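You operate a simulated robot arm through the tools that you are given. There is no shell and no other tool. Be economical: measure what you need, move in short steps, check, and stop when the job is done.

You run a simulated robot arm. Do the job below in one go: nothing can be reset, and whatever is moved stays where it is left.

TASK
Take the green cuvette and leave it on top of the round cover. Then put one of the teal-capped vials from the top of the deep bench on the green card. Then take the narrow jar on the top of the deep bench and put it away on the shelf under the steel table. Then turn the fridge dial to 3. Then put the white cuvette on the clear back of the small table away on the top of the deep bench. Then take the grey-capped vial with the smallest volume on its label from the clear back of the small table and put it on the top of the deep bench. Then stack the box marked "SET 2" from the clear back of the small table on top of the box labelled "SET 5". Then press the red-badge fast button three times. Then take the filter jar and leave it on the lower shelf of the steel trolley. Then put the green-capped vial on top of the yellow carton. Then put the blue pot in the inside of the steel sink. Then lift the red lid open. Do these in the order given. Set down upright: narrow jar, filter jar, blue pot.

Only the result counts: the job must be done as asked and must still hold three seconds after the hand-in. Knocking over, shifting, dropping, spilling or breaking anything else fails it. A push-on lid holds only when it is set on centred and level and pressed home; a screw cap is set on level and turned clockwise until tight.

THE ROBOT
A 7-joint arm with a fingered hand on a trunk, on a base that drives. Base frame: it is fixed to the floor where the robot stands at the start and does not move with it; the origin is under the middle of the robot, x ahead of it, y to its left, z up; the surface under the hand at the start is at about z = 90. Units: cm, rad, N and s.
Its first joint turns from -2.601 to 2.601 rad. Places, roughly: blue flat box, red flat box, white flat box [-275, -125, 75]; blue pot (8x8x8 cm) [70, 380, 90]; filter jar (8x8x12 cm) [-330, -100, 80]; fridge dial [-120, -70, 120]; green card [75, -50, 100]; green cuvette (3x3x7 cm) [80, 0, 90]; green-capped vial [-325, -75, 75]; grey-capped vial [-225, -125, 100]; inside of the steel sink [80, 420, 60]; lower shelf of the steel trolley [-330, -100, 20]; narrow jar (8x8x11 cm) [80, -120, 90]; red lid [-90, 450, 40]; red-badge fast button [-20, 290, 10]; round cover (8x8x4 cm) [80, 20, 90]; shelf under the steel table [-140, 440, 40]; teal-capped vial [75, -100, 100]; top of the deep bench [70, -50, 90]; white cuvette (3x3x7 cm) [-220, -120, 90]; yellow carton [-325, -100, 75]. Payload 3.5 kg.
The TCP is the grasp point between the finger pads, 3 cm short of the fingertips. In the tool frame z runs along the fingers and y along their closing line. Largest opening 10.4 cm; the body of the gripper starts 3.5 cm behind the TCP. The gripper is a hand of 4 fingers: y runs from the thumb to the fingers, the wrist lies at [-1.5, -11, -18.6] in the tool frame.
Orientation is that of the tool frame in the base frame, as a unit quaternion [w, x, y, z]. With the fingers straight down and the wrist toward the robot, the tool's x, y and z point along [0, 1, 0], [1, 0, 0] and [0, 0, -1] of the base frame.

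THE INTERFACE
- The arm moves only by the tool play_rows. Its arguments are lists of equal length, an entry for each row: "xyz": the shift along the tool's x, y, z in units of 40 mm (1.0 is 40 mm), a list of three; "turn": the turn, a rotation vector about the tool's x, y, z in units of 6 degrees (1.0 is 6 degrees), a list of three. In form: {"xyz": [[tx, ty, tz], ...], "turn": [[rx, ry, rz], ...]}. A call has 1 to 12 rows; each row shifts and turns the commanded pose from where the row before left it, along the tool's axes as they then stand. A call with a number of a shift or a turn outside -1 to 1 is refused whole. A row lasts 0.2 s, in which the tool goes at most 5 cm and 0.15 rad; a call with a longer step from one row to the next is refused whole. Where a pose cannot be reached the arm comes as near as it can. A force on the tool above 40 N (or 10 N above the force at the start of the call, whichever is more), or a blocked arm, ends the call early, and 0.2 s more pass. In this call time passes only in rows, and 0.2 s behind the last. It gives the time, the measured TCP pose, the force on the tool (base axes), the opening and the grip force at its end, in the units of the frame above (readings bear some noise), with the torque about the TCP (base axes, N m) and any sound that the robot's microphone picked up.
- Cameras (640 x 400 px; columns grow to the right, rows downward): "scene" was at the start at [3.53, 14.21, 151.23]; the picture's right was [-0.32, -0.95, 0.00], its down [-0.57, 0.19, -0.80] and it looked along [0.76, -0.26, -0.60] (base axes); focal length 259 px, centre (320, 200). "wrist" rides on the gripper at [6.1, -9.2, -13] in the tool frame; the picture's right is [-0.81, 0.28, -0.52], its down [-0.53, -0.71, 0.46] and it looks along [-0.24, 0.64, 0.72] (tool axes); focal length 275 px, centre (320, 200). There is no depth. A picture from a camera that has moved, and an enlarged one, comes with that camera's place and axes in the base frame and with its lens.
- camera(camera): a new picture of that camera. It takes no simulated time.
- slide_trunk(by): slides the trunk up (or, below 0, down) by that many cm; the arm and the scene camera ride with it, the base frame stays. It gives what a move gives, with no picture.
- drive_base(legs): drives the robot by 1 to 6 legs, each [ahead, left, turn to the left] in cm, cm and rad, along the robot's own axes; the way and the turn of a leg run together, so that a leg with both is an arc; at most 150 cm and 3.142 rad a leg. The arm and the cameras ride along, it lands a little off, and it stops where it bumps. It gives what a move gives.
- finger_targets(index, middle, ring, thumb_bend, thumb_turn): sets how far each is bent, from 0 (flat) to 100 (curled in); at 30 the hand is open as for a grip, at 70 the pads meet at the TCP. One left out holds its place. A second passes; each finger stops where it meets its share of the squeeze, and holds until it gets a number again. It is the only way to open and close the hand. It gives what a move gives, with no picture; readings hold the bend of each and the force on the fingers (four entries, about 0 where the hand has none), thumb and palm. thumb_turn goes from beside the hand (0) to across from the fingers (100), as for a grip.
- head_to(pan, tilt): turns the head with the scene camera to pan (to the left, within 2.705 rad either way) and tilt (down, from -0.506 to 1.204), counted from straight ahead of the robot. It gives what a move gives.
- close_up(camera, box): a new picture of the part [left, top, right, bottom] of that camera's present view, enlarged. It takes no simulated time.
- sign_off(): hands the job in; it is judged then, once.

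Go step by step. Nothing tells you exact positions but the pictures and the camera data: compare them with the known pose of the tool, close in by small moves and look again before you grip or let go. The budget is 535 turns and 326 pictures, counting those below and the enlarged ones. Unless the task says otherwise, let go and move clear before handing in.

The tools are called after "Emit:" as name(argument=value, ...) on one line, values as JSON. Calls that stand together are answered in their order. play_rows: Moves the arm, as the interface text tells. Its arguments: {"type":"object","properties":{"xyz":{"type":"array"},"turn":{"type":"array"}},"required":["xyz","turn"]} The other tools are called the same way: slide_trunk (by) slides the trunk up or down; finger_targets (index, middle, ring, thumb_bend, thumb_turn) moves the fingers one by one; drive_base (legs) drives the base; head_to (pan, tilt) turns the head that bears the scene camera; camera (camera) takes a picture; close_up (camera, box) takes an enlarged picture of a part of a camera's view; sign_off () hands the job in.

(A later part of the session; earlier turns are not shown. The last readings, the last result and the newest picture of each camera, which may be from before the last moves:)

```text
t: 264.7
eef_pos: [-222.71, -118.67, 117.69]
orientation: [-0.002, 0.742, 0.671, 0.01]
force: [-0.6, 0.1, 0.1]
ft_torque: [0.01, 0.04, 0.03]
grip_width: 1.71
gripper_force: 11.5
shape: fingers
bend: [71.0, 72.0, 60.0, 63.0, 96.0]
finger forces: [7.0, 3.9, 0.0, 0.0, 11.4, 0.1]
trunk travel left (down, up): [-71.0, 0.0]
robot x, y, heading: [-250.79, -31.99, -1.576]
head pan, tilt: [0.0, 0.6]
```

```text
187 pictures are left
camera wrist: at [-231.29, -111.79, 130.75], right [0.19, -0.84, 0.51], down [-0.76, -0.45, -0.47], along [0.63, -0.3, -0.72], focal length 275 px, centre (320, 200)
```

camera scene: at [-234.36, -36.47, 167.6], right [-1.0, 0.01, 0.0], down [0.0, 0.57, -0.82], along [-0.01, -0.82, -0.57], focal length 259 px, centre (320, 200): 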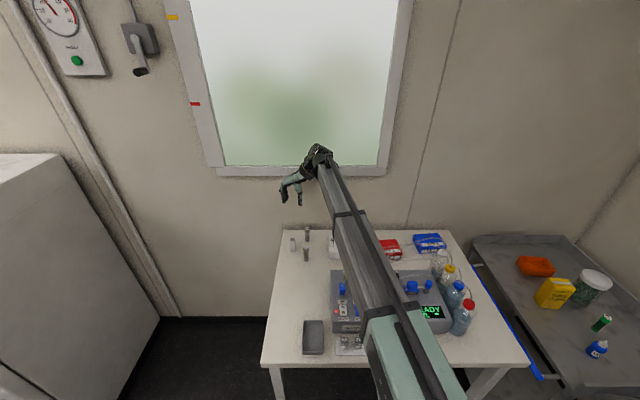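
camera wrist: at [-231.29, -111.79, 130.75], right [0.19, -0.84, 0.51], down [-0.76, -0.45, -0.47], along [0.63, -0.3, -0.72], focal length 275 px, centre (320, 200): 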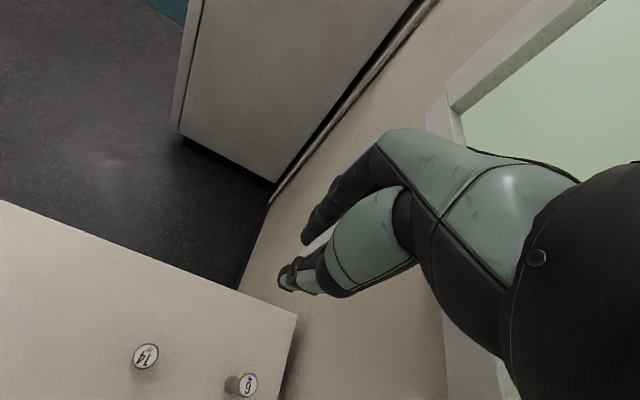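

Cuvette lifted clear. Bringing the arm to the robot's centre line, then backing off and turning to face along the room.

Emit:
play_rows(xyz=[[0, 0, 0], [0, 0, 0], [0, 0, 0], [0, 0, 0], [0, 0, 0], [-0.53, -0.72, 0], [-0.53, -0.72, 0], [-0.53, -0.72, 0], [-0.53, -0.72, 0], [-0.53, -0.72, 0], [-0.53, -0.72, 0], [-0.53, -0.72, 0]], turn=[[0, 0, 1], [0, 0, 1], [0, 0, 1], [0, 0, 1], [0, 0, 1], [0, 0, 0], [0, 0, 0], [0, 0, 0], [0, 0, 0], [0, 0, 0], [0, 0, 0], [0, 0, 0]])

Emit:
drive_base(legs=[[-6, 0, 0], [0, 0, 1.578]])

Emit:
camera(camera="scene")

```text
t: 267.3
eef_pos: [-247.78, -118.94, 117.64]
orientation: [-0.005, 0.89, 0.456, 0.01]
force: [0.8, 0.0, -0.2]
ft_torque: [0.0, -0.05, 0.0]
grip_width: 1.68
gripper_force: 10.7
shape: fingers
bend: [72.0, 72.0, 60.0, 63.0, 95.0]
finger forces: [6.9, 4.1, 0.1, 0.0, 11.3, 0.0]
trunk travel left (down, up): [-71.0, 0.0]
robot x, y, heading: [-251.08, -31.79, -1.578]
head pan, tilt: [0.0, 0.6]
```

```text
t: 272.1
eef_pos: [-164.14, -21.4, 117.63]
orientation: [-0.01, 0.301, 0.954, 0.003]
force: [-0.1, 0.6, -0.5]
ft_torque: [0.03, 0.03, -0.04]
grip_width: 0.98
gripper_force: 9.4
shape: fingers
bend: [72.0, 72.0, 60.0, 65.0, 95.0]
finger forces: [4.1, 6.2, 0.0, 0.0, 8.5, 0.0]
trunk travel left (down, up): [-71.0, 0.0]
robot x, y, heading: [-251.19, -25.97, 0.003]
head pan, tilt: [0.0, 0.6]
```

```text
186 pictures are left
camera scene: at [-246.99, -8.84, 167.6], right [0.0, -1.0, 0.0], down [-0.56, 0.0, -0.83], along [0.83, 0.0, -0.56], focal length 259 px, centre (320, 200)
```

scene: 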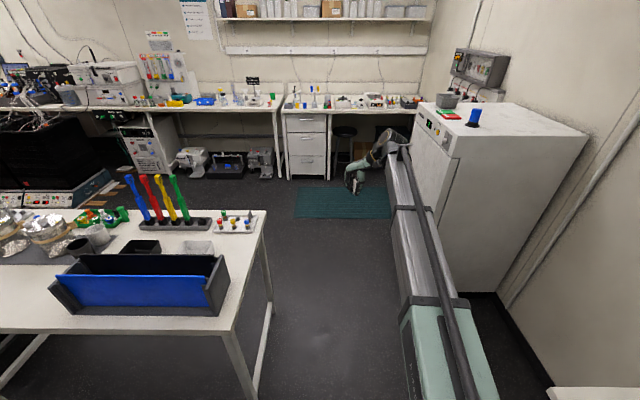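

The grip reading shifted during the turn; checking the cuvette in hand.

Emit:
close_up(camera="wrist", box=[200, 180, 400, 360])

Emit:
close_up(camera="scene", box=[330, 130, 430, 210])

```text
2.22 times, centred on (300, 270) of wrist
camera zoom: at [-174.07, -25.46, 130.74], right [0.83, -0.25, 0.5], down [0.02, -0.88, -0.47], along [0.56, 0.4, -0.73], focal length 612 px, centre (364, 44)
```

zoom: 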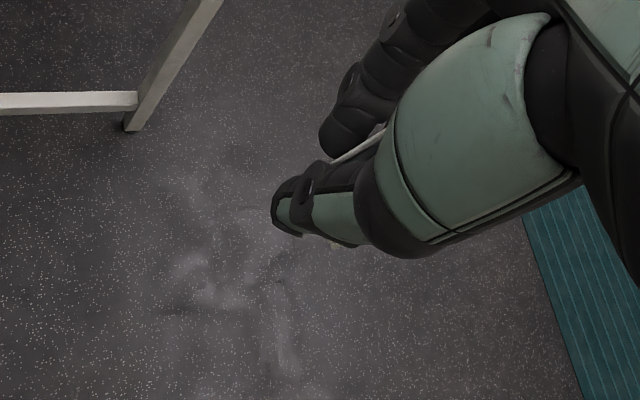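

```text
5.00 times, centred on (380, 170) of scene
camera zoom: at [-246.99, -8.84, 167.6], right [0.0, -1.0, 0.0], down [-0.56, 0.0, -0.83], along [0.83, 0.0, -0.56], focal length 1295 px, centre (20, 350)
```

zoom: 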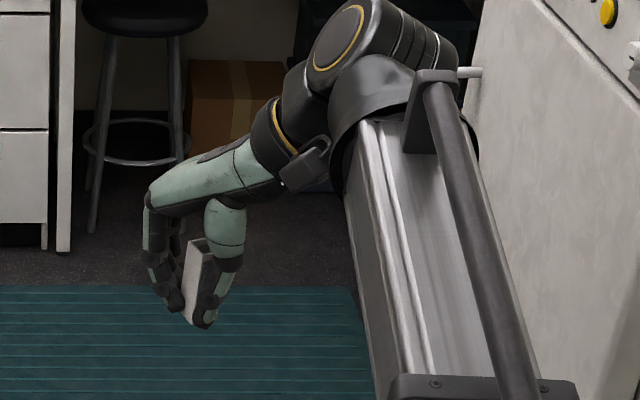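

Held, slightly tilted. Firming the grip, raising the hand, and driving to the front bench.

Emit:
finger_targets(index=76, middle=76, thumb_bend=75)

Emit:
play_rows(xyz=[[0, 0, -0.9], [0, 0, -0.9], [0, 0, -0.9], [0, 0, -0.9]], turn=[[0, 0, 0], [0, 0, 0], [0, 0, 0], [0, 0, 0]])

Emit:
drive_base(legs=[[150, 0, 0], [97, -5, 0]])

Emit:
camera(camera="scene")

Emit:
camera(camera="wrist")

```text
t: 273.1
eef_pos: [-164.14, -21.4, 117.64]
orientation: [-0.01, 0.301, 0.953, 0.003]
force: [-0.3, -0.9, -0.3]
ft_torque: [0.01, 0.0, 0.04]
grip_width: 0.6
gripper_force: 15.9
shape: fingers
bend: [75.0, 74.0, 60.0, 67.0, 94.0]
finger forces: [7.2, 11.6, 0.1, 0.1, 13.4, 0.0]
trunk travel left (down, up): [-71.0, 0.0]
robot x, y, heading: [-250.89, -25.76, 0.004]
head pan, tilt: [0.0, 0.6]
```

```text
t: 274.1
eef_pos: [-163.81, -21.62, 132.1]
orientation: [-0.01, 0.302, 0.953, 0.004]
force: [0.1, -0.6, 0.0]
ft_torque: [-0.01, 0.0, 0.02]
grip_width: 0.58
gripper_force: 16.2
shape: fingers
bend: [75.0, 74.0, 60.0, 67.0, 94.0]
finger forces: [7.1, 12.2, 0.0, 0.1, 13.3, 0.0]
trunk travel left (down, up): [-71.0, 0.0]
robot x, y, heading: [-251.05, -25.89, -0.001]
head pan, tilt: [0.0, 0.6]
```

```text
t: 286.2
eef_pos: [83.31, -21.48, 132.15]
orientation: [-0.01, 0.295, 0.956, 0.003]
force: [0.5, 0.1, 0.0]
ft_torque: [0.02, 0.01, -0.02]
grip_width: 0.59
gripper_force: 16.2
shape: fingers
bend: [75.0, 74.0, 60.0, 67.0, 94.0]
finger forces: [7.1, 12.3, 0.0, 0.0, 13.3, 0.1]
trunk travel left (down, up): [-71.0, 0.0]
robot x, y, heading: [-3.94, -27.45, 0.014]
head pan, tilt: [0.0, 0.6]
```

```text
183 pictures are left
camera scene: at [-0.13, -10.2, 167.6], right [0.02, -1.0, 0.0], down [-0.57, -0.01, -0.82], along [0.82, 0.02, -0.57], focal length 259 px, centre (320, 200)
```

scene: 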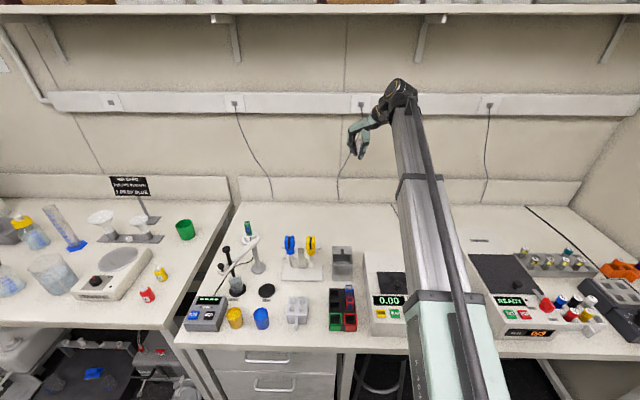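

```text
182 pictures are left
camera wrist: at [73.42, -25.77, 145.14], right [0.83, -0.23, 0.5], down [0.03, -0.88, -0.47], along [0.55, 0.41, -0.73], focal length 275 px, centre (320, 200)
```

wrist: 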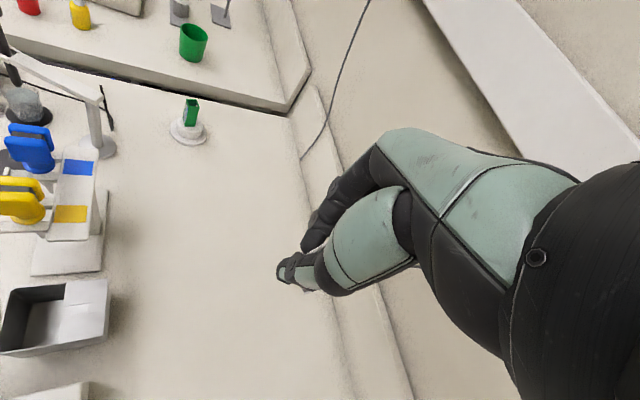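

Area below is clear bench. Lowering the cuvette to just above it.

Emit:
play_rows(xyz=[[0, 0, 1], [0, 0, 1], [0, 0, 1], [0, 0, 1], [0, 0, 1], [0, 0, 1], [0, 0, 1], [0, 0, 1]], turn=[[0, 0, 0], [0, 0, 0], [0, 0, 0], [0, 0, 0], [0, 0, 0], [0, 0, 0], [0, 0, 0], [0, 0, 0]])

Emit:
close_up(camera="wrist", box=[200, 180, 400, 340])

Emit:
close_up(camera="scene", box=[340, 120, 460, 220])

```text
t: 288.0
eef_pos: [82.58, -21.14, 99.9]
orientation: [-0.01, 0.294, 0.956, 0.002]
force: [0.3, 0.0, -0.1]
ft_torque: [-0.03, -0.01, -0.02]
grip_width: 0.56
gripper_force: 16.7
shape: fingers
bend: [75.0, 74.0, 60.0, 67.0, 94.0]
finger forces: [6.7, 12.5, 0.0, 0.0, 13.3, 0.0]
trunk travel left (down, up): [-71.0, 0.0]
robot x, y, heading: [-3.84, -27.24, 0.017]
head pan, tilt: [0.0, 0.6]
```

```text
2.50 times, centred on (300, 260) of wrist
camera zoom: at [72.74, -25.36, 112.92], right [0.83, -0.23, 0.5], down [0.03, -0.88, -0.47], along [0.55, 0.41, -0.73], focal length 688 px, centre (370, 50)
```

zoom: 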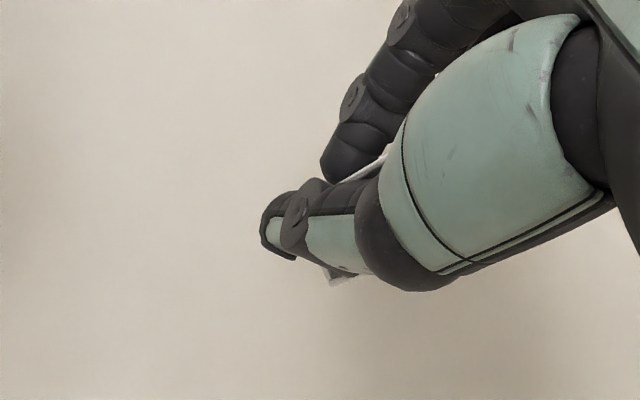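

```text
4.00 times, centred on (400, 170) of scene
camera zoom: at [-0.15, -10.2, 167.61], right [0.02, -1.0, 0.0], down [-0.57, -0.01, -0.82], along [0.82, 0.02, -0.57], focal length 1036 px, centre (0, 320)
```

zoom: 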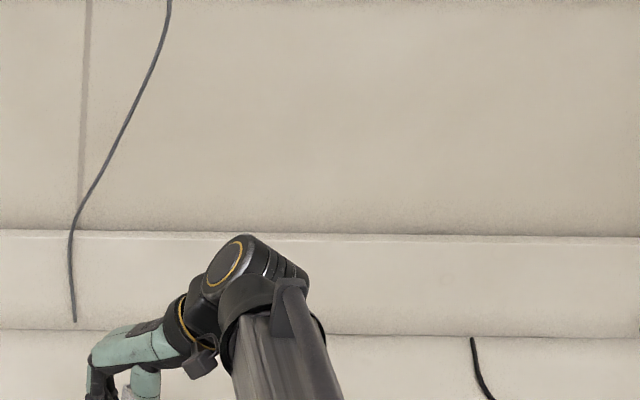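

Looking a bit lower in the head view for the cuvette's tilt.

Emit:
close_up(camera="scene", box=[340, 190, 420, 250])

```text
6.67 times, centred on (380, 220) of scene
camera zoom: at [-0.15, -10.2, 167.61], right [0.02, -1.0, 0.0], down [-0.57, -0.01, -0.82], along [0.82, 0.02, -0.57], focal length 1727 px, centre (-80, 67)
```

zoom: 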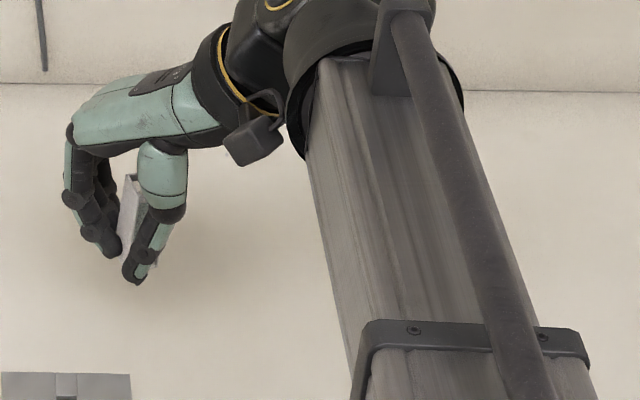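

Tilt is modest. Lowering in small steps to contact.

Emit:
play_rows(xyz=[[0, 0, 0.4], [0, 0, 0.35]], turn=[[0, 0, 0], [0, 0, 0]])

Emit:
play_rows(xyz=[[0, 0, 0.06]], turn=[[0, 0, 0]])

Emit:
play_rows(xyz=[[0, 0, 0.06]], turn=[[0, 0, 0]])

Emit:
close_up(camera="scene", box=[340, 200, 420, 260])

```text
t: 288.6
eef_pos: [82.61, -21.06, 97.07]
orientation: [-0.01, 0.294, 0.956, 0.003]
force: [0.1, 0.2, -0.4]
ft_torque: [0.01, -0.01, 0.01]
grip_width: 0.57
gripper_force: 16.6
shape: fingers
bend: [75.0, 74.0, 60.0, 67.0, 94.0]
finger forces: [6.5, 12.5, 0.0, 0.0, 13.5, 0.0]
trunk travel left (down, up): [-71.0, 0.0]
robot x, y, heading: [-4.0, -27.32, 0.015]
head pan, tilt: [0.0, 0.6]
```

```text
t: 289.0
eef_pos: [82.68, -21.18, 96.84]
orientation: [-0.01, 0.294, 0.956, 0.003]
force: [-0.8, 0.2, 0.3]
ft_torque: [0.02, -0.04, 0.03]
grip_width: 0.54
gripper_force: 16.1
shape: fingers
bend: [75.0, 74.0, 60.0, 67.0, 94.0]
finger forces: [6.6, 12.4, 0.0, 0.1, 13.4, 0.0]
trunk travel left (down, up): [-71.0, 0.0]
robot x, y, heading: [-3.48, -27.0, 0.017]
head pan, tilt: [0.0, 0.6]
```

```text
t: 289.4
eef_pos: [82.63, -21.16, 96.56]
orientation: [-0.011, 0.295, 0.955, 0.003]
force: [0.4, -0.4, 0.2]
ft_torque: [0.01, -0.03, 0.03]
grip_width: 0.57
gripper_force: 15.6
shape: fingers
bend: [75.0, 74.0, 60.0, 67.0, 94.0]
finger forces: [6.7, 12.5, 0.1, 0.0, 13.5, 0.1]
trunk travel left (down, up): [-71.0, 0.0]
robot x, y, heading: [-4.07, -27.37, 0.02]
head pan, tilt: [0.0, 0.6]
```

```text
6.67 times, centred on (380, 230) of scene
camera zoom: at [-0.18, -10.2, 167.6], right [0.02, -1.0, 0.0], down [-0.56, -0.01, -0.83], along [0.82, 0.02, -0.56], focal length 1727 px, centre (-80, 0)
```

zoom: 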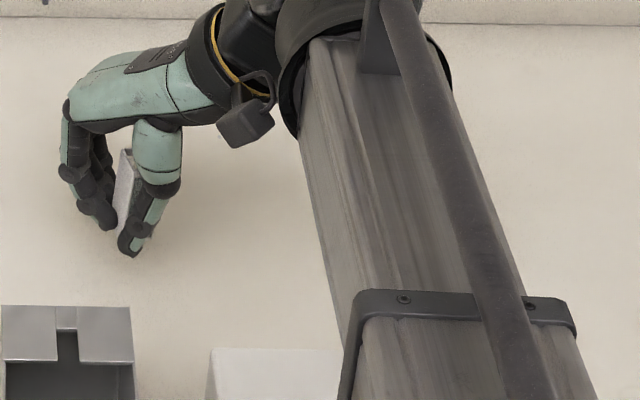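

Continuing.

Emit:
play_rows(xyz=[[0, 0, 0.06]], turn=[[0, 0, 0]])

Emit:
play_rows(xyz=[[0, 0, 0.06]], turn=[[0, 0, 0]])

Emit:
play_rows(xyz=[[0, 0, 0.05]], turn=[[0, 0, 0]])

```text
t: 289.8
eef_pos: [82.62, -21.08, 96.38]
orientation: [-0.009, 0.294, 0.956, 0.002]
force: [0.5, 0.8, 0.2]
ft_torque: [0.01, 0.0, -0.02]
grip_width: 0.59
gripper_force: 16.7
shape: fingers
bend: [75.0, 74.0, 60.0, 67.0, 94.0]
finger forces: [6.7, 12.5, 0.1, 0.0, 13.4, 0.1]
trunk travel left (down, up): [-71.0, 0.0]
robot x, y, heading: [-3.89, -27.45, 0.023]
head pan, tilt: [0.0, 0.6]
```

```text
t: 290.2
eef_pos: [82.67, -21.04, 96.09]
orientation: [-0.01, 0.294, 0.956, 0.003]
force: [-1.2, 0.4, -0.3]
ft_torque: [0.0, 0.01, 0.01]
grip_width: 0.57
gripper_force: 16.3
shape: fingers
bend: [75.0, 74.0, 60.0, 67.0, 94.0]
finger forces: [6.6, 12.4, 0.0, 0.0, 13.4, 0.1]
trunk travel left (down, up): [-71.0, 0.0]
robot x, y, heading: [-4.2, -27.12, 0.024]
head pan, tilt: [0.0, 0.6]
```

```text
t: 290.6
eef_pos: [82.56, -21.1, 95.93]
orientation: [-0.01, 0.294, 0.956, 0.003]
force: [-0.3, 0.2, -0.1]
ft_torque: [0.03, 0.01, 0.0]
grip_width: 0.52
gripper_force: 16.5
shape: fingers
bend: [75.0, 74.0, 60.0, 67.0, 94.0]
finger forces: [6.6, 12.5, 0.1, 0.0, 13.4, 0.1]
trunk travel left (down, up): [-71.0, 0.0]
robot x, y, heading: [-4.08, -27.49, 0.019]
head pan, tilt: [0.0, 0.6]
```

Emit:
play_rows(xyz=[[0, 0, 0.05]], turn=[[0, 0, 0]])

Emit:
play_rows(xyz=[[0, 0, 0.05]], turn=[[0, 0, 0]])

Emit:
close_up(camera="wrist", box=[200, 180, 400, 340])

```text
t: 291.0
eef_pos: [82.73, -21.14, 95.74]
orientation: [-0.01, 0.295, 0.956, 0.003]
force: [-0.2, -0.3, -1.1]
ft_torque: [0.0, 0.02, -0.01]
grip_width: 0.56
gripper_force: 16.6
shape: fingers
bend: [75.0, 74.0, 60.0, 67.0, 94.0]
finger forces: [6.6, 12.4, 0.0, 0.0, 13.5, 0.0]
trunk travel left (down, up): [-71.0, 0.0]
robot x, y, heading: [-3.79, -27.15, 0.018]
head pan, tilt: [0.0, 0.6]
```

```text
t: 291.4
eef_pos: [82.69, -21.13, 95.48]
orientation: [-0.01, 0.294, 0.956, 0.004]
force: [0.6, -0.2, -0.5]
ft_torque: [0.0, 0.03, -0.03]
grip_width: 0.54
gripper_force: 16.3
shape: fingers
bend: [75.0, 74.0, 60.0, 67.0, 94.0]
finger forces: [6.6, 12.5, 0.0, 0.1, 13.4, 0.0]
trunk travel left (down, up): [-71.0, 0.0]
robot x, y, heading: [-4.1, -27.43, 0.018]
head pan, tilt: [0.0, 0.6]
```

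```text
2.50 times, centred on (300, 260) of wrist
camera zoom: at [72.79, -25.3, 108.56], right [0.83, -0.23, 0.5], down [0.03, -0.88, -0.47], along [0.55, 0.41, -0.73], focal length 688 px, centre (370, 50)
```

zoom: 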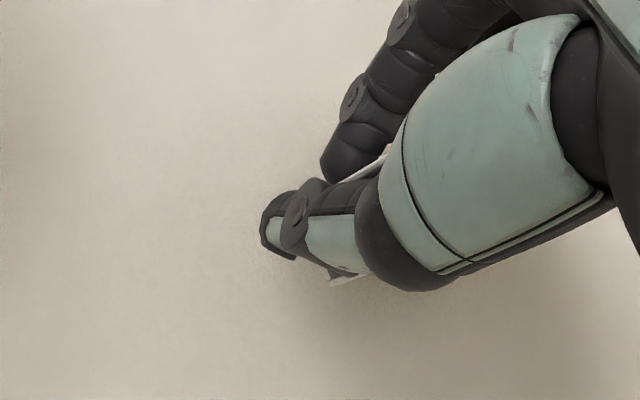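

Still free; going on.

Emit:
play_rows(xyz=[[0, 0, 0.05]], turn=[[0, 0, 0]])

Emit:
play_rows(xyz=[[0, 0, 0.05]], turn=[[0, 0, 0]])

Emit:
play_rows(xyz=[[0, 0, 0.05]], turn=[[0, 0, 0]])

```text
t: 291.8
eef_pos: [82.61, -21.12, 95.26]
orientation: [-0.01, 0.294, 0.956, 0.003]
force: [-0.5, 0.3, 0.7]
ft_torque: [0.02, -0.01, 0.01]
grip_width: 0.56
gripper_force: 17.0
shape: fingers
bend: [75.0, 74.0, 60.0, 67.0, 94.0]
finger forces: [6.7, 12.5, 0.0, 0.0, 13.4, 0.0]
trunk travel left (down, up): [-71.0, 0.0]
robot x, y, heading: [-3.79, -27.36, 0.022]
head pan, tilt: [0.0, 0.6]
```

```text
t: 292.2
eef_pos: [82.59, -21.1, 94.99]
orientation: [-0.011, 0.293, 0.956, 0.003]
force: [1.0, 0.3, 0.1]
ft_torque: [-0.02, 0.0, 0.02]
grip_width: 0.54
gripper_force: 16.3
shape: fingers
bend: [75.0, 74.0, 60.0, 67.0, 94.0]
finger forces: [6.6, 12.5, 0.0, 0.0, 13.5, 0.0]
trunk travel left (down, up): [-71.0, 0.0]
robot x, y, heading: [-4.62, -27.63, 0.018]
head pan, tilt: [0.0, 0.6]
```

```text
t: 292.6
eef_pos: [82.78, -21.09, 94.89]
orientation: [-0.01, 0.294, 0.956, 0.003]
force: [0.8, -0.7, 0.5]
ft_torque: [0.0, -0.03, -0.02]
grip_width: 0.56
gripper_force: 16.2
shape: fingers
bend: [75.0, 74.0, 60.0, 67.0, 94.0]
finger forces: [6.7, 12.6, 0.0, 0.0, 13.4, 0.0]
trunk travel left (down, up): [-71.0, 0.0]
robot x, y, heading: [-3.75, -27.53, 0.019]
head pan, tilt: [0.0, 0.6]
```

Emit:
play_rows(xyz=[[0, 0, 0.05]], turn=[[0, 0, 0]])

Emit:
play_rows(xyz=[[0, 0, 0.05]], turn=[[0, 0, 0]])

Emit:
play_rows(xyz=[[0, 0, 0.05]], turn=[[0, 0, 0]])

Emit:
close_up(camera="scene", box=[340, 200, 420, 260])

```text
t: 293.0
eef_pos: [82.73, -21.15, 94.7]
orientation: [-0.01, 0.294, 0.956, 0.003]
force: [0.6, 0.4, 1.1]
ft_torque: [-0.01, -0.01, 0.0]
grip_width: 0.56
gripper_force: 15.9
shape: fingers
bend: [75.0, 74.0, 60.0, 67.0, 94.0]
finger forces: [6.6, 12.4, 0.0, 0.1, 13.4, 0.1]
trunk travel left (down, up): [-71.0, 0.0]
robot x, y, heading: [-4.29, -27.28, 0.021]
head pan, tilt: [0.0, 0.6]
```

```text
t: 293.4
eef_pos: [82.6, -21.16, 94.51]
orientation: [-0.01, 0.294, 0.956, 0.003]
force: [0.6, 0.3, -0.4]
ft_torque: [0.01, -0.02, 0.0]
grip_width: 0.57
gripper_force: 16.2
shape: fingers
bend: [75.0, 74.0, 60.0, 67.0, 94.0]
finger forces: [6.6, 12.5, 0.1, 0.0, 13.4, 0.1]
trunk travel left (down, up): [-71.0, 0.0]
robot x, y, heading: [-3.94, -27.5, 0.022]
head pan, tilt: [0.0, 0.6]
```

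```text
t: 293.8
eef_pos: [82.76, -20.98, 94.32]
orientation: [-0.011, 0.294, 0.956, 0.003]
force: [-0.1, -0.7, -0.4]
ft_torque: [-0.02, -0.01, -0.04]
grip_width: 0.54
gripper_force: 16.2
shape: fingers
bend: [75.0, 74.0, 60.0, 67.0, 94.0]
finger forces: [6.6, 12.5, 0.1, 0.1, 13.5, 0.0]
trunk travel left (down, up): [-71.0, 0.0]
robot x, y, heading: [-3.75, -27.61, 0.018]
head pan, tilt: [0.0, 0.6]
```

```text
6.67 times, centred on (380, 230) of scene
camera zoom: at [-0.18, -10.2, 167.6], right [0.02, -1.0, 0.0], down [-0.56, -0.01, -0.83], along [0.82, 0.02, -0.56], focal length 1727 px, centre (-80, 0)
```

zoom: 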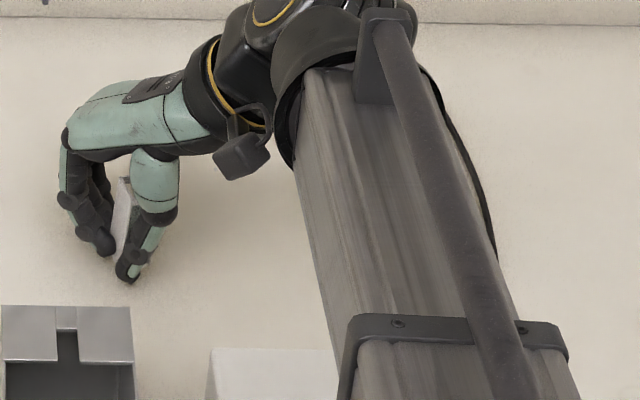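

The cuvette seems to sit higher in the grip than thought. Continuing to contact.

Emit:
play_rows(xyz=[[0, 0, 0.06]], turn=[[0, 0, 0]])

Emit:
play_rows(xyz=[[0, 0, 0.06]], turn=[[0, 0, 0]])

Emit:
play_rows(xyz=[[0, 0, 0.06]], turn=[[0, 0, 0]])

Emit:
close_up(camera="wrist", box=[200, 180, 400, 340])

```text
t: 294.2
eef_pos: [82.6, -21.05, 93.96]
orientation: [-0.009, 0.294, 0.956, 0.004]
force: [0.4, -0.3, 0.1]
ft_torque: [-0.02, 0.0, -0.02]
grip_width: 0.56
gripper_force: 16.6
shape: fingers
bend: [75.0, 74.0, 60.0, 67.0, 94.0]
finger forces: [6.7, 12.5, 0.0, 0.1, 13.4, 0.0]
trunk travel left (down, up): [-71.0, 0.0]
robot x, y, heading: [-3.73, -27.56, 0.021]
head pan, tilt: [0.0, 0.6]
```

```text
t: 294.6
eef_pos: [82.67, -21.19, 93.87]
orientation: [-0.011, 0.294, 0.956, 0.003]
force: [0.3, -0.1, 0.2]
ft_torque: [-0.04, -0.01, -0.02]
grip_width: 0.58
gripper_force: 16.0
shape: fingers
bend: [75.0, 74.0, 60.0, 67.0, 94.0]
finger forces: [6.6, 12.5, 0.0, 0.1, 13.4, 0.0]
trunk travel left (down, up): [-71.0, 0.0]
robot x, y, heading: [-4.34, -27.28, 0.021]
head pan, tilt: [0.0, 0.6]
```

```text
t: 295.0
eef_pos: [82.69, -21.07, 93.68]
orientation: [-0.01, 0.295, 0.956, 0.003]
force: [0.3, -0.3, 0.2]
ft_torque: [0.0, -0.01, 0.03]
grip_width: 0.56
gripper_force: 16.3
shape: fingers
bend: [75.0, 74.0, 60.0, 67.0, 94.0]
finger forces: [6.6, 12.4, 0.0, 0.1, 13.5, 0.1]
trunk travel left (down, up): [-71.0, 0.0]
robot x, y, heading: [-4.32, -27.37, 0.02]
head pan, tilt: [0.0, 0.6]
```

```text
2.50 times, centred on (300, 260) of wrist
camera zoom: at [72.83, -25.35, 106.68], right [0.83, -0.23, 0.5], down [0.03, -0.88, -0.47], along [0.55, 0.41, -0.73], focal length 688 px, centre (370, 50)
```

zoom: 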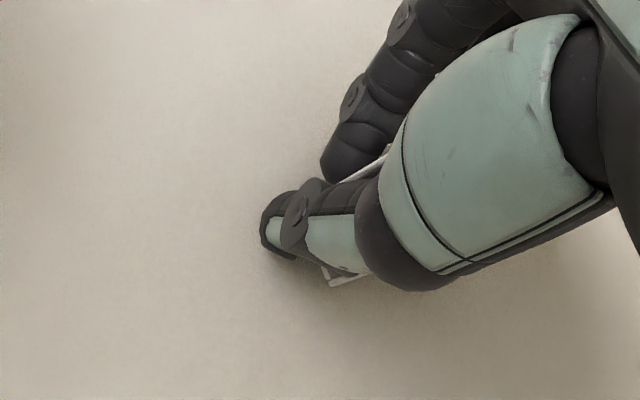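

Close to the surface by the shadow. A few more steps.

Emit:
play_rows(xyz=[[0, 0, 0.06]], turn=[[0, 0, 0]])

Emit:
play_rows(xyz=[[0, 0, 0.06]], turn=[[0, 0, 0]])

Emit:
play_rows(xyz=[[0, 0, 0.05]], turn=[[0, 0, 0]])

```text
t: 295.4
eef_pos: [82.6, -21.23, 93.31]
orientation: [-0.01, 0.294, 0.956, 0.003]
force: [-0.1, -0.1, 0.6]
ft_torque: [-0.01, -0.01, 0.0]
grip_width: 0.54
gripper_force: 16.6
shape: fingers
bend: [75.0, 74.0, 60.0, 67.0, 94.0]
finger forces: [6.6, 12.5, 0.1, 0.0, 13.4, 0.0]
trunk travel left (down, up): [-71.0, 0.0]
robot x, y, heading: [-4.14, -27.25, 0.019]
head pan, tilt: [0.0, 0.6]
```

```text
t: 295.8
eef_pos: [82.56, -21.04, 93.22]
orientation: [-0.008, 0.294, 0.956, 0.004]
force: [0.9, -0.6, 5.8]
ft_torque: [-0.09, 0.06, 0.03]
grip_width: 0.57
gripper_force: 19.1
shape: fingers
bend: [75.0, 74.0, 60.0, 67.0, 94.0]
finger forces: [6.7, 12.7, 0.0, 0.0, 18.9, 0.0]
trunk travel left (down, up): [-71.0, 0.0]
robot x, y, heading: [-3.85, -27.24, 0.016]
head pan, tilt: [0.0, 0.6]
```

```text
t: 296.2
eef_pos: [82.54, -21.03, 93.07]
orientation: [-0.008, 0.294, 0.956, 0.004]
force: [2.6, -1.5, 15.7]
ft_torque: [-0.25, 0.18, 0.06]
grip_width: 0.51
gripper_force: 26.2
shape: fingers
bend: [75.0, 74.0, 60.0, 68.0, 94.0]
finger forces: [6.6, 13.4, 0.1, 0.1, 32.2, 0.0]
trunk travel left (down, up): [-71.0, 0.0]
robot x, y, heading: [-3.94, -27.48, 0.019]
head pan, tilt: [0.0, 0.6]
```

The thumb tip has reached the bench. Easing up a little and opening gently; the cuvette is only millimetres above the surface.

Emit:
play_rows(xyz=[[0, 0, -0.06]], turn=[[0, 0, 0]])

Emit:
finger_targets(index=70, middle=70, thumb_bend=67)

Emit:
close_up(camera="wrist", box=[200, 180, 400, 340])

Emit:
close_up(camera="scene", box=[340, 200, 420, 260])

```text
t: 296.6
eef_pos: [82.56, -21.14, 93.25]
orientation: [-0.01, 0.294, 0.956, 0.003]
force: [1.6, -1.5, 6.1]
ft_torque: [-0.2, 0.1, 0.04]
grip_width: 0.54
gripper_force: 20.7
shape: fingers
bend: [75.0, 74.0, 60.0, 68.0, 94.0]
finger forces: [6.4, 13.0, 0.0, 0.0, 21.7, 0.0]
trunk travel left (down, up): [-71.0, 0.0]
robot x, y, heading: [-4.38, -27.29, 0.02]
head pan, tilt: [0.0, 0.6]
```

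```text
t: 297.6
eef_pos: [82.5, -21.06, 93.22]
orientation: [-0.01, 0.293, 0.956, 0.002]
force: [-1.1, -0.2, 1.6]
ft_torque: [-0.01, 0.01, -0.05]
grip_width: 0.88
gripper_force: 4.5
shape: fingers
bend: [70.0, 68.0, 60.0, 65.0, 95.0]
finger forces: [0.1, 2.9, 0.1, 0.1, 5.2, 0.0]
trunk travel left (down, up): [-71.0, 0.0]
robot x, y, heading: [-4.13, -27.5, 0.023]
head pan, tilt: [0.0, 0.6]
```

```text
2.50 times, centred on (300, 260) of wrist
camera zoom: at [72.72, -25.29, 106.3], right [0.83, -0.23, 0.5], down [0.03, -0.88, -0.47], along [0.55, 0.41, -0.73], focal length 688 px, centre (370, 50)
```

zoom: 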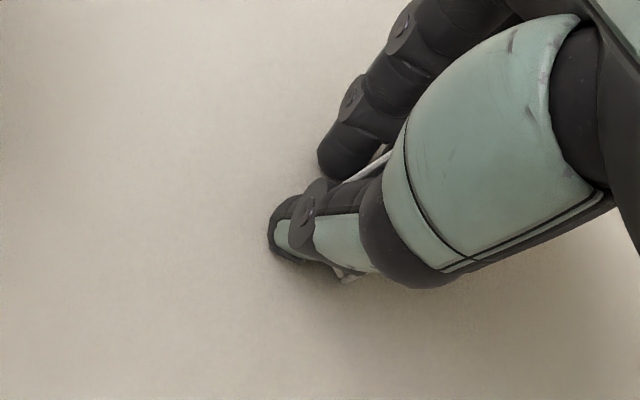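

```text
6.67 times, centred on (380, 230) of scene
camera zoom: at [-0.23, -10.2, 167.6], right [0.02, -1.0, 0.0], down [-0.56, -0.01, -0.83], along [0.83, 0.02, -0.56], focal length 1727 px, centre (-80, 0)
```

zoom: 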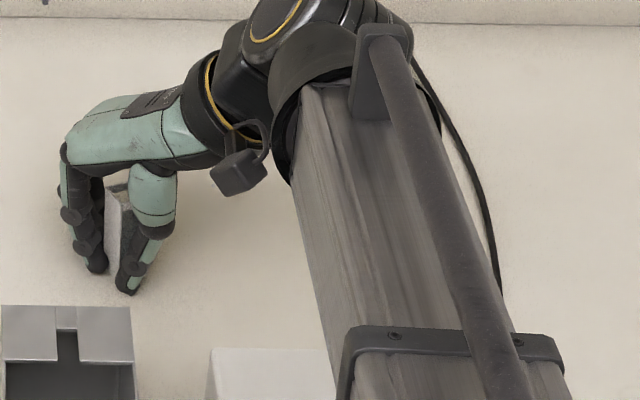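

Looks upright. Opening further.

Emit:
finger_targets(index=60, middle=60, ring=55, thumb_bend=57)

Emit:
finger_targets(index=34, middle=34, ring=34, thumb_bend=34)

Emit:
camera(camera="wrist")

```text
t: 298.6
eef_pos: [82.52, -21.02, 93.36]
orientation: [-0.009, 0.294, 0.956, 0.003]
force: [0.4, -1.9, 7.4]
ft_torque: [0.01, -0.05, -0.01]
grip_width: 2.91
gripper_force: 3.5
shape: fingers
bend: [61.0, 61.0, 55.0, 56.0, 97.0]
finger forces: [3.5, 3.0, 0.0, 0.0, 1.1, 0.0]
trunk travel left (down, up): [-71.0, 0.0]
robot x, y, heading: [-4.12, -27.07, 0.018]
head pan, tilt: [0.0, 0.6]
```

```text
t: 299.6
eef_pos: [82.62, -21.07, 93.2]
orientation: [-0.01, 0.294, 0.956, 0.002]
force: [-0.3, 0.2, 2.5]
ft_torque: [0.1, -0.08, 0.0]
grip_width: 9.3
gripper_force: 1.2
shape: fingers
bend: [34.0, 34.0, 34.0, 34.0, 97.0]
finger forces: [0.0, 2.5, 0.0, 0.0, 0.0, 0.0]
trunk travel left (down, up): [-71.0, 0.0]
robot x, y, heading: [-4.16, -27.19, 0.019]
head pan, tilt: [0.0, 0.6]
```

```text
172 pictures are left
camera wrist: at [72.72, -25.29, 106.3], right [0.83, -0.23, 0.5], down [0.03, -0.88, -0.47], along [0.55, 0.41, -0.73], focal length 275 px, centre (320, 200)
```

wrist: 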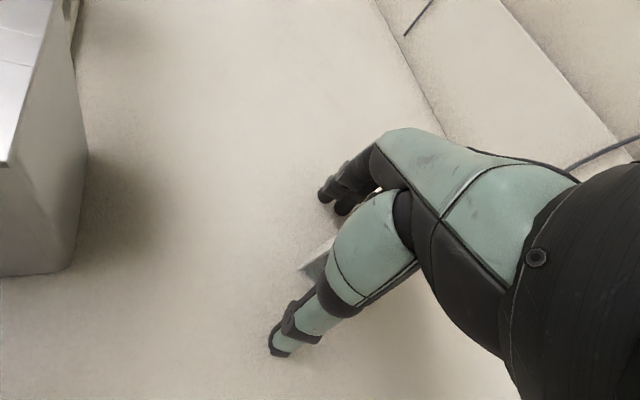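

Cuvette stands between the open fingers. Rising straight up and verifying.

Emit:
play_rows(xyz=[[0, 0, -0.4], [0, 0, -0.8], [0, 0, -1], [0, 0, -1], [0, 0, -1], [0, 0, -1], [0, 0, -1], [0, 0, -1], [0, 0, -1]], turn=[[0, 0, 0], [0, 0, 0], [0, 0, 0], [0, 0, 0], [0, 0, 0], [0, 0, 0], [0, 0, 0], [0, 0, 0], [0, 0, 0]])

Emit:
camera(camera="wrist")

```text
t: 301.6
eef_pos: [83.11, -21.39, 126.18]
orientation: [-0.009, 0.294, 0.956, 0.004]
force: [0.2, 0.5, 0.1]
ft_torque: [-0.03, 0.0, 0.0]
grip_width: 9.26
gripper_force: 0.1
shape: fingers
bend: [34.0, 34.0, 34.0, 34.0, 97.0]
finger forces: [0.0, 0.1, 0.0, 0.0, 0.0, 0.0]
trunk travel left (down, up): [-71.0, 0.0]
robot x, y, heading: [-4.14, -27.35, 0.023]
head pan, tilt: [0.0, 0.6]
```

```text
171 pictures are left
camera wrist: at [73.21, -25.65, 139.24], right [0.83, -0.23, 0.5], down [0.03, -0.88, -0.47], along [0.55, 0.41, -0.73], focal length 275 px, centre (320, 200)
```

wrist: 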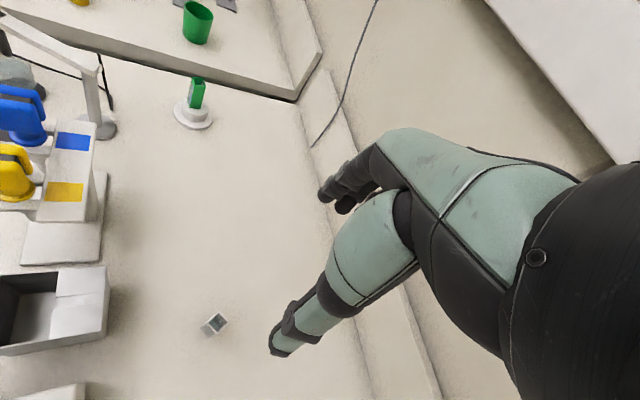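

White cuvette stands on the bench. Task 6: returning to the small table for the "6 ml" grey vial.

Emit:
drive_base(legs=[[-100, 0, -0.02], [-147, 0, 0], [0, 0, -1.571]])

Emit:
camera(camera="scene")

```text
t: 317.6
eef_pos: [-248.97, -116.29, 126.01]
orientation: [-0.005, 0.888, 0.46, 0.009]
force: [1.0, 0.1, -0.6]
ft_torque: [0.03, 0.03, -0.03]
grip_width: 9.29
gripper_force: 0.1
shape: fingers
bend: [34.0, 34.0, 34.0, 34.0, 97.0]
finger forces: [0.0, 0.0, 0.1, 0.1, 0.0, 0.0]
trunk travel left (down, up): [-71.0, 0.0]
robot x, y, heading: [-253.14, -29.13, -1.569]
head pan, tilt: [0.0, 0.6]
```

```text
170 pictures are left
camera scene: at [-236.32, -33.38, 167.6], right [-1.0, 0.0, 0.0], down [0.0, 0.56, -0.83], along [0.0, -0.83, -0.56], focal length 259 px, centre (320, 200)
```

scene: 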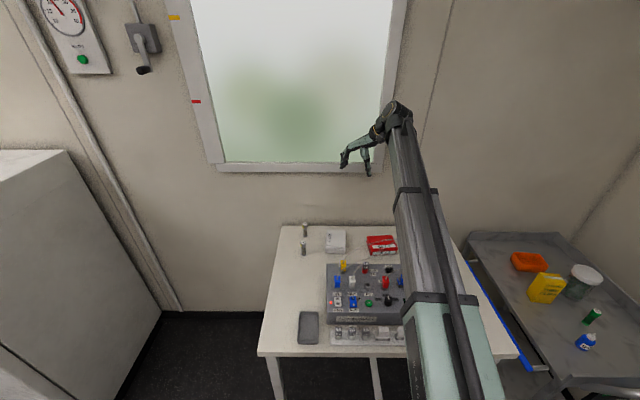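

Positioned. Driving 5 cm closer, pre-shaping the fingers and moving above the vial.

Emit:
drive_base(legs=[[5, 0, 0]])

Emit:
finger_targets(index=50, middle=50, ring=50, thumb_bend=50)

Emit:
play_rows(xyz=[[0, 0, 0], [0, 0, 0], [0.19, 0.8, 0.3], [0.19, 0.8, 0.4], [0.19, 0.8, 0.5], [0.19, 0.8, 0.5], [0.19, 0.8, 0.5], [0.19, 0.8, 0.5]], turn=[[0, 0, -1], [0, 0, -1], [0, 0, 0], [0, 0, 0], [0, 0, 0], [0, 0, 0], [0, 0, 0], [0, 0, 0]])

Emit:
camera(camera="wrist")

```text
t: 318.5
eef_pos: [-248.81, -121.5, 125.9]
orientation: [-0.005, 0.888, 0.46, 0.01]
force: [0.7, -0.3, -0.2]
ft_torque: [0.04, -0.02, 0.05]
grip_width: 9.28
gripper_force: 0.1
shape: fingers
bend: [34.0, 34.0, 34.0, 34.0, 97.0]
finger forces: [0.0, 0.0, 0.0, 0.0, 0.1, 0.1]
trunk travel left (down, up): [-71.0, 0.0]
robot x, y, heading: [-253.38, -34.1, -1.572]
head pan, tilt: [0.0, 0.6]
```

```text
t: 319.5
eef_pos: [-248.92, -121.26, 126.13]
orientation: [-0.005, 0.888, 0.459, 0.009]
force: [0.5, -0.2, 0.8]
ft_torque: [0.0, 0.01, -0.02]
grip_width: 5.3
gripper_force: 0.1
shape: fingers
bend: [50.0, 50.0, 50.0, 50.0, 97.0]
finger forces: [0.0, 0.1, 0.0, 0.0, 0.1, 0.0]
trunk travel left (down, up): [-71.0, 0.0]
robot x, y, heading: [-253.13, -33.66, -1.572]
head pan, tilt: [0.0, 0.6]
```

```text
t: 321.3
eef_pos: [-229.58, -124.56, 115.44]
orientation: [-0.004, 0.835, 0.55, 0.009]
force: [0.3, 0.8, -1.1]
ft_torque: [-0.04, 0.03, 0.01]
grip_width: 5.25
gripper_force: 0.0
shape: fingers
bend: [50.0, 50.0, 50.0, 50.0, 97.0]
finger forces: [0.0, 0.0, 0.0, 0.1, 0.1, 0.0]
trunk travel left (down, up): [-71.0, 0.0]
robot x, y, heading: [-253.03, -34.26, -1.567]
head pan, tilt: [0.0, 0.6]
```

```text
169 pictures are left
camera wrist: at [-235.57, -115.43, 128.51], right [-0.07, -0.86, 0.5], down [-0.86, -0.2, -0.47], along [0.5, -0.47, -0.73], focal length 275 px, centre (320, 200)
```

wrist: 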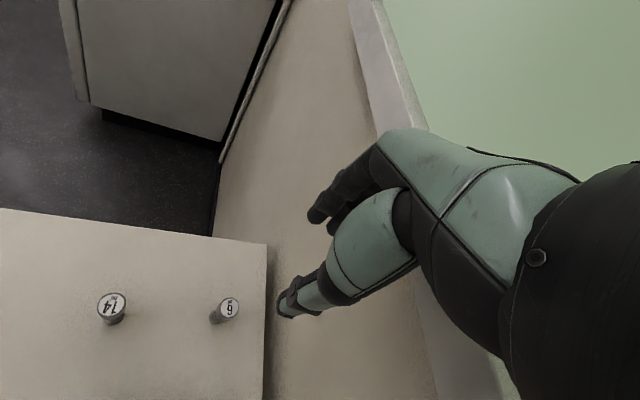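

Vial 6 is right below. Descending to just above its cap.

Emit:
play_rows(xyz=[[0.03, 0.07, 1], [0, 0, 1], [0, 0, 1], [0, 0, 1], [0, 0, 0.9]], turn=[[0, 0, 0], [0, 0, 0], [0, 0, 0], [0, 0, 0], [0, 0, 0]])

Emit:
close_up(camera="wrist", box=[200, 180, 400, 340])

```text
t: 322.5
eef_pos: [-228.76, -124.21, 95.99]
orientation: [-0.003, 0.835, 0.55, 0.01]
force: [0.8, 1.1, -0.2]
ft_torque: [0.04, 0.01, -0.01]
grip_width: 5.27
gripper_force: 0.1
shape: fingers
bend: [50.0, 50.0, 50.0, 50.0, 97.0]
finger forces: [0.1, 0.0, 0.1, 0.0, 0.0, 0.0]
trunk travel left (down, up): [-71.0, 0.0]
robot x, y, heading: [-252.95, -34.19, -1.571]
head pan, tilt: [0.0, 0.6]
```

```text
2.50 times, centred on (300, 260) of wrist
camera zoom: at [-234.8, -114.99, 108.94], right [-0.07, -0.86, 0.5], down [-0.86, -0.2, -0.47], along [0.51, -0.47, -0.73], focal length 688 px, centre (370, 50)
```

zoom: 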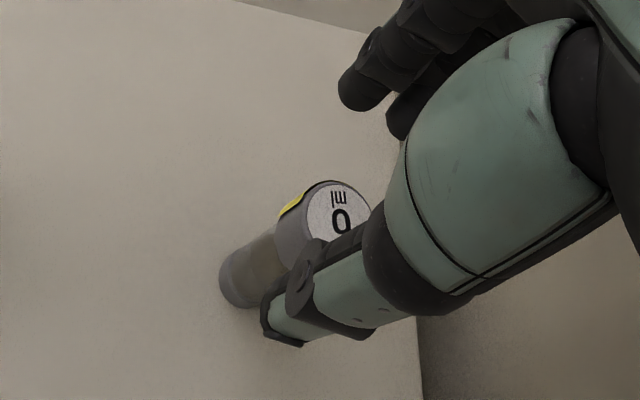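

Small correction toward the vial axis, then down to grip height.

Emit:
play_rows(xyz=[[-0.17, 0.1, 0], [0, 0, 0.5], [0, 0, 0.5], [0, 0, 0.5]], turn=[[0, 0, 0], [0, 0, 0], [0, 0, 0], [0, 0, 0]])

Emit:
finger_targets(index=62, middle=62, ring=56, thumb_bend=60)

Emit:
close_up(camera="wrist", box=[200, 180, 400, 340])

```text
t: 323.5
eef_pos: [-228.6, -124.82, 89.8]
orientation: [-0.004, 0.835, 0.55, 0.011]
force: [0.1, -0.2, 1.0]
ft_torque: [-0.01, -0.01, 0.01]
grip_width: 5.22
gripper_force: 0.2
shape: fingers
bend: [50.0, 50.0, 50.0, 50.0, 97.0]
finger forces: [0.0, 0.1, 0.0, 0.1, 0.0, 0.1]
trunk travel left (down, up): [-71.0, 0.0]
robot x, y, heading: [-252.81, -34.31, -1.572]
head pan, tilt: [0.0, 0.6]
```

```text
t: 324.5
eef_pos: [-228.64, -124.8, 89.84]
orientation: [-0.004, 0.835, 0.55, 0.01]
force: [0.0, 0.4, 0.0]
ft_torque: [-0.02, -0.01, 0.01]
grip_width: 2.4
gripper_force: 0.0
shape: fingers
bend: [62.0, 62.0, 56.0, 60.0, 97.0]
finger forces: [0.1, 0.0, 0.0, 0.0, 0.0, 0.1]
trunk travel left (down, up): [-71.0, 0.0]
robot x, y, heading: [-252.87, -34.29, -1.578]
head pan, tilt: [0.0, 0.6]
```

```text
2.50 times, centred on (300, 260) of wrist
camera zoom: at [-234.66, -115.65, 102.91], right [-0.07, -0.86, 0.5], down [-0.86, -0.2, -0.47], along [0.51, -0.47, -0.73], focal length 688 px, centre (370, 50)
```

zoom: 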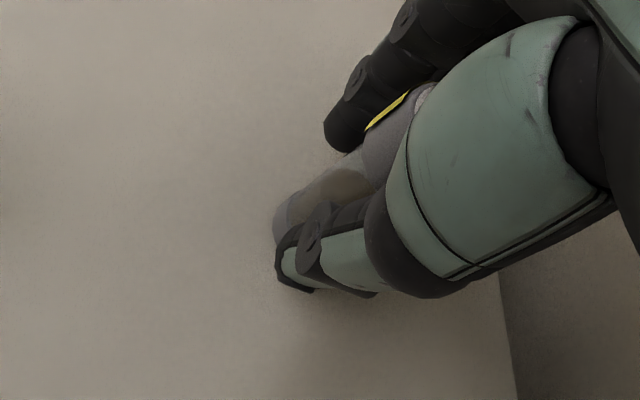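

The vial is between the pads. Closing.

Emit:
finger_targets(index=68, middle=68, ring=60, thumb_bend=67)

Emit:
finger_targets(index=75, middle=75, thumb_bend=74)

Emit:
play_rows(xyz=[[0, 0, -0.4], [0, 0, -0.8], [0, 0, -1], [0, 0, -1], [0, 0, -1], [0, 0, -1], [0, 0, -1], [0, 0, -1], [0, 0, -1]], turn=[[0, 0, 0], [0, 0, 0], [0, 0, 0], [0, 0, 0], [0, 0, 0], [0, 0, 0], [0, 0, 0], [0, 0, 0], [0, 0, 0]])

Emit:
camera(camera="wrist")

```text
t: 325.5
eef_pos: [-228.58, -124.79, 89.94]
orientation: [-0.003, 0.835, 0.551, 0.009]
force: [-0.1, -0.4, 0.7]
ft_torque: [-0.03, 0.0, 0.02]
grip_width: 1.37
gripper_force: 2.3
shape: fingers
bend: [66.0, 67.0, 60.0, 64.0, 97.0]
finger forces: [1.3, 0.7, 0.0, 0.0, 2.2, 0.0]
trunk travel left (down, up): [-71.0, 0.0]
robot x, y, heading: [-253.25, -33.79, -1.567]
head pan, tilt: [0.0, 0.6]
```

```text
t: 326.5
eef_pos: [-228.65, -124.61, 89.9]
orientation: [-0.004, 0.835, 0.551, 0.01]
force: [-1.2, -0.3, -0.3]
ft_torque: [0.0, -0.01, 0.01]
grip_width: 1.1
gripper_force: 13.8
shape: fingers
bend: [73.0, 73.0, 60.0, 66.0, 95.0]
finger forces: [8.3, 7.0, 0.1, 0.1, 12.5, 0.1]
trunk travel left (down, up): [-71.0, 0.0]
robot x, y, heading: [-253.22, -33.85, -1.572]
head pan, tilt: [0.0, 0.6]
```

```text
t: 328.5
eef_pos: [-229.06, -125.38, 122.56]
orientation: [-0.002, 0.835, 0.55, 0.009]
force: [-0.5, 0.4, 0.6]
ft_torque: [-0.03, 0.0, 0.01]
grip_width: 1.08
gripper_force: 13.8
shape: fingers
bend: [73.0, 74.0, 60.0, 66.0, 95.0]
finger forces: [8.2, 7.2, 0.1, 0.0, 12.4, 0.0]
trunk travel left (down, up): [-71.0, 0.0]
robot x, y, heading: [-253.45, -34.25, -1.569]
head pan, tilt: [0.0, 0.6]
```

```text
166 pictures are left
camera wrist: at [-235.12, -116.24, 135.7], right [-0.07, -0.86, 0.5], down [-0.86, -0.2, -0.47], along [0.51, -0.47, -0.73], focal length 275 px, centre (320, 200)
```

wrist: 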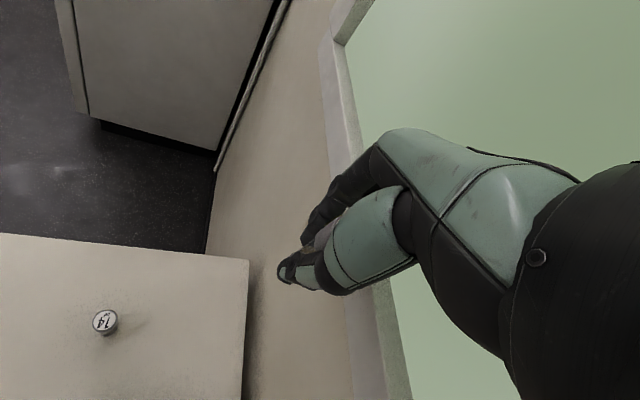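

Vial lifted. Centring the arm, backing off, turning and driving to the front bench.

Emit:
play_rows(xyz=[[0, 0, -0.5], [0, 0, -0.5], [0, 0, -0.5], [-0.66, -0.755, 0], [-0.66, -0.755, 0], [-0.66, -0.755, 0], [-0.66, -0.755, 0], [-0.66, -0.755, 0]], turn=[[0, 0, 1], [0, 0, 1], [0, 0, 1], [0, 0, 0], [0, 0, 0], [0, 0, 0], [0, 0, 0], [0, 0, 0]])

Emit:
drive_base(legs=[[-8, 0, 0], [0, 0, 1.571], [150, 0, 0], [98, -12, 0]])

Emit:
camera(camera="wrist")

Emit:
camera(camera="scene")

```text
t: 330.3
eef_pos: [-249.21, -125.46, 128.45]
orientation: [-0.004, 0.911, 0.413, 0.009]
force: [-0.3, 0.4, 0.4]
ft_torque: [0.01, 0.01, 0.01]
grip_width: 1.06
gripper_force: 13.9
shape: fingers
bend: [73.0, 74.0, 60.0, 66.0, 95.0]
finger forces: [8.2, 7.6, 0.0, 0.1, 12.3, 0.0]
trunk travel left (down, up): [-71.0, 0.0]
robot x, y, heading: [-253.29, -33.99, -1.57]
head pan, tilt: [0.0, 0.6]
```

```text
t: 346.9
eef_pos: [85.06, -23.03, 128.49]
orientation: [-0.01, 0.331, 0.943, 0.003]
force: [0.0, -0.5, -0.3]
ft_torque: [-0.04, 0.02, -0.02]
grip_width: 1.01
gripper_force: 13.9
shape: fingers
bend: [73.0, 74.0, 60.0, 67.0, 95.0]
finger forces: [8.3, 7.9, 0.0, 0.1, 11.6, 0.0]
trunk travel left (down, up): [-71.0, 0.0]
robot x, y, heading: [-5.84, -30.81, 0.044]
head pan, tilt: [0.0, 0.6]
```

```text
165 pictures are left
camera wrist: at [74.91, -26.52, 141.54], right [0.81, -0.3, 0.5], down [-0.04, -0.88, -0.47], along [0.58, 0.36, -0.73], focal length 275 px, centre (320, 200)
```

wrist: 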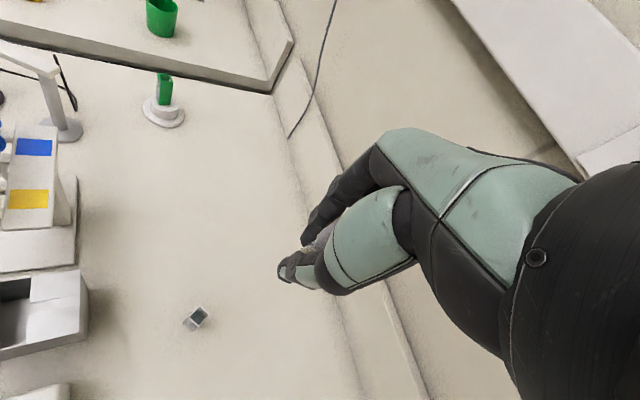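

```text
164 pictures are left
camera scene: at [-2.63, -13.89, 167.6], right [0.04, -1.0, 0.0], down [-0.56, -0.02, -0.82], along [0.82, 0.04, -0.57], focal length 259 px, centre (320, 200)
```

scene: 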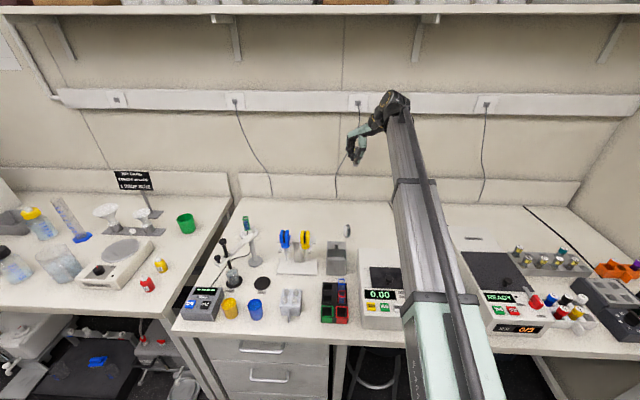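

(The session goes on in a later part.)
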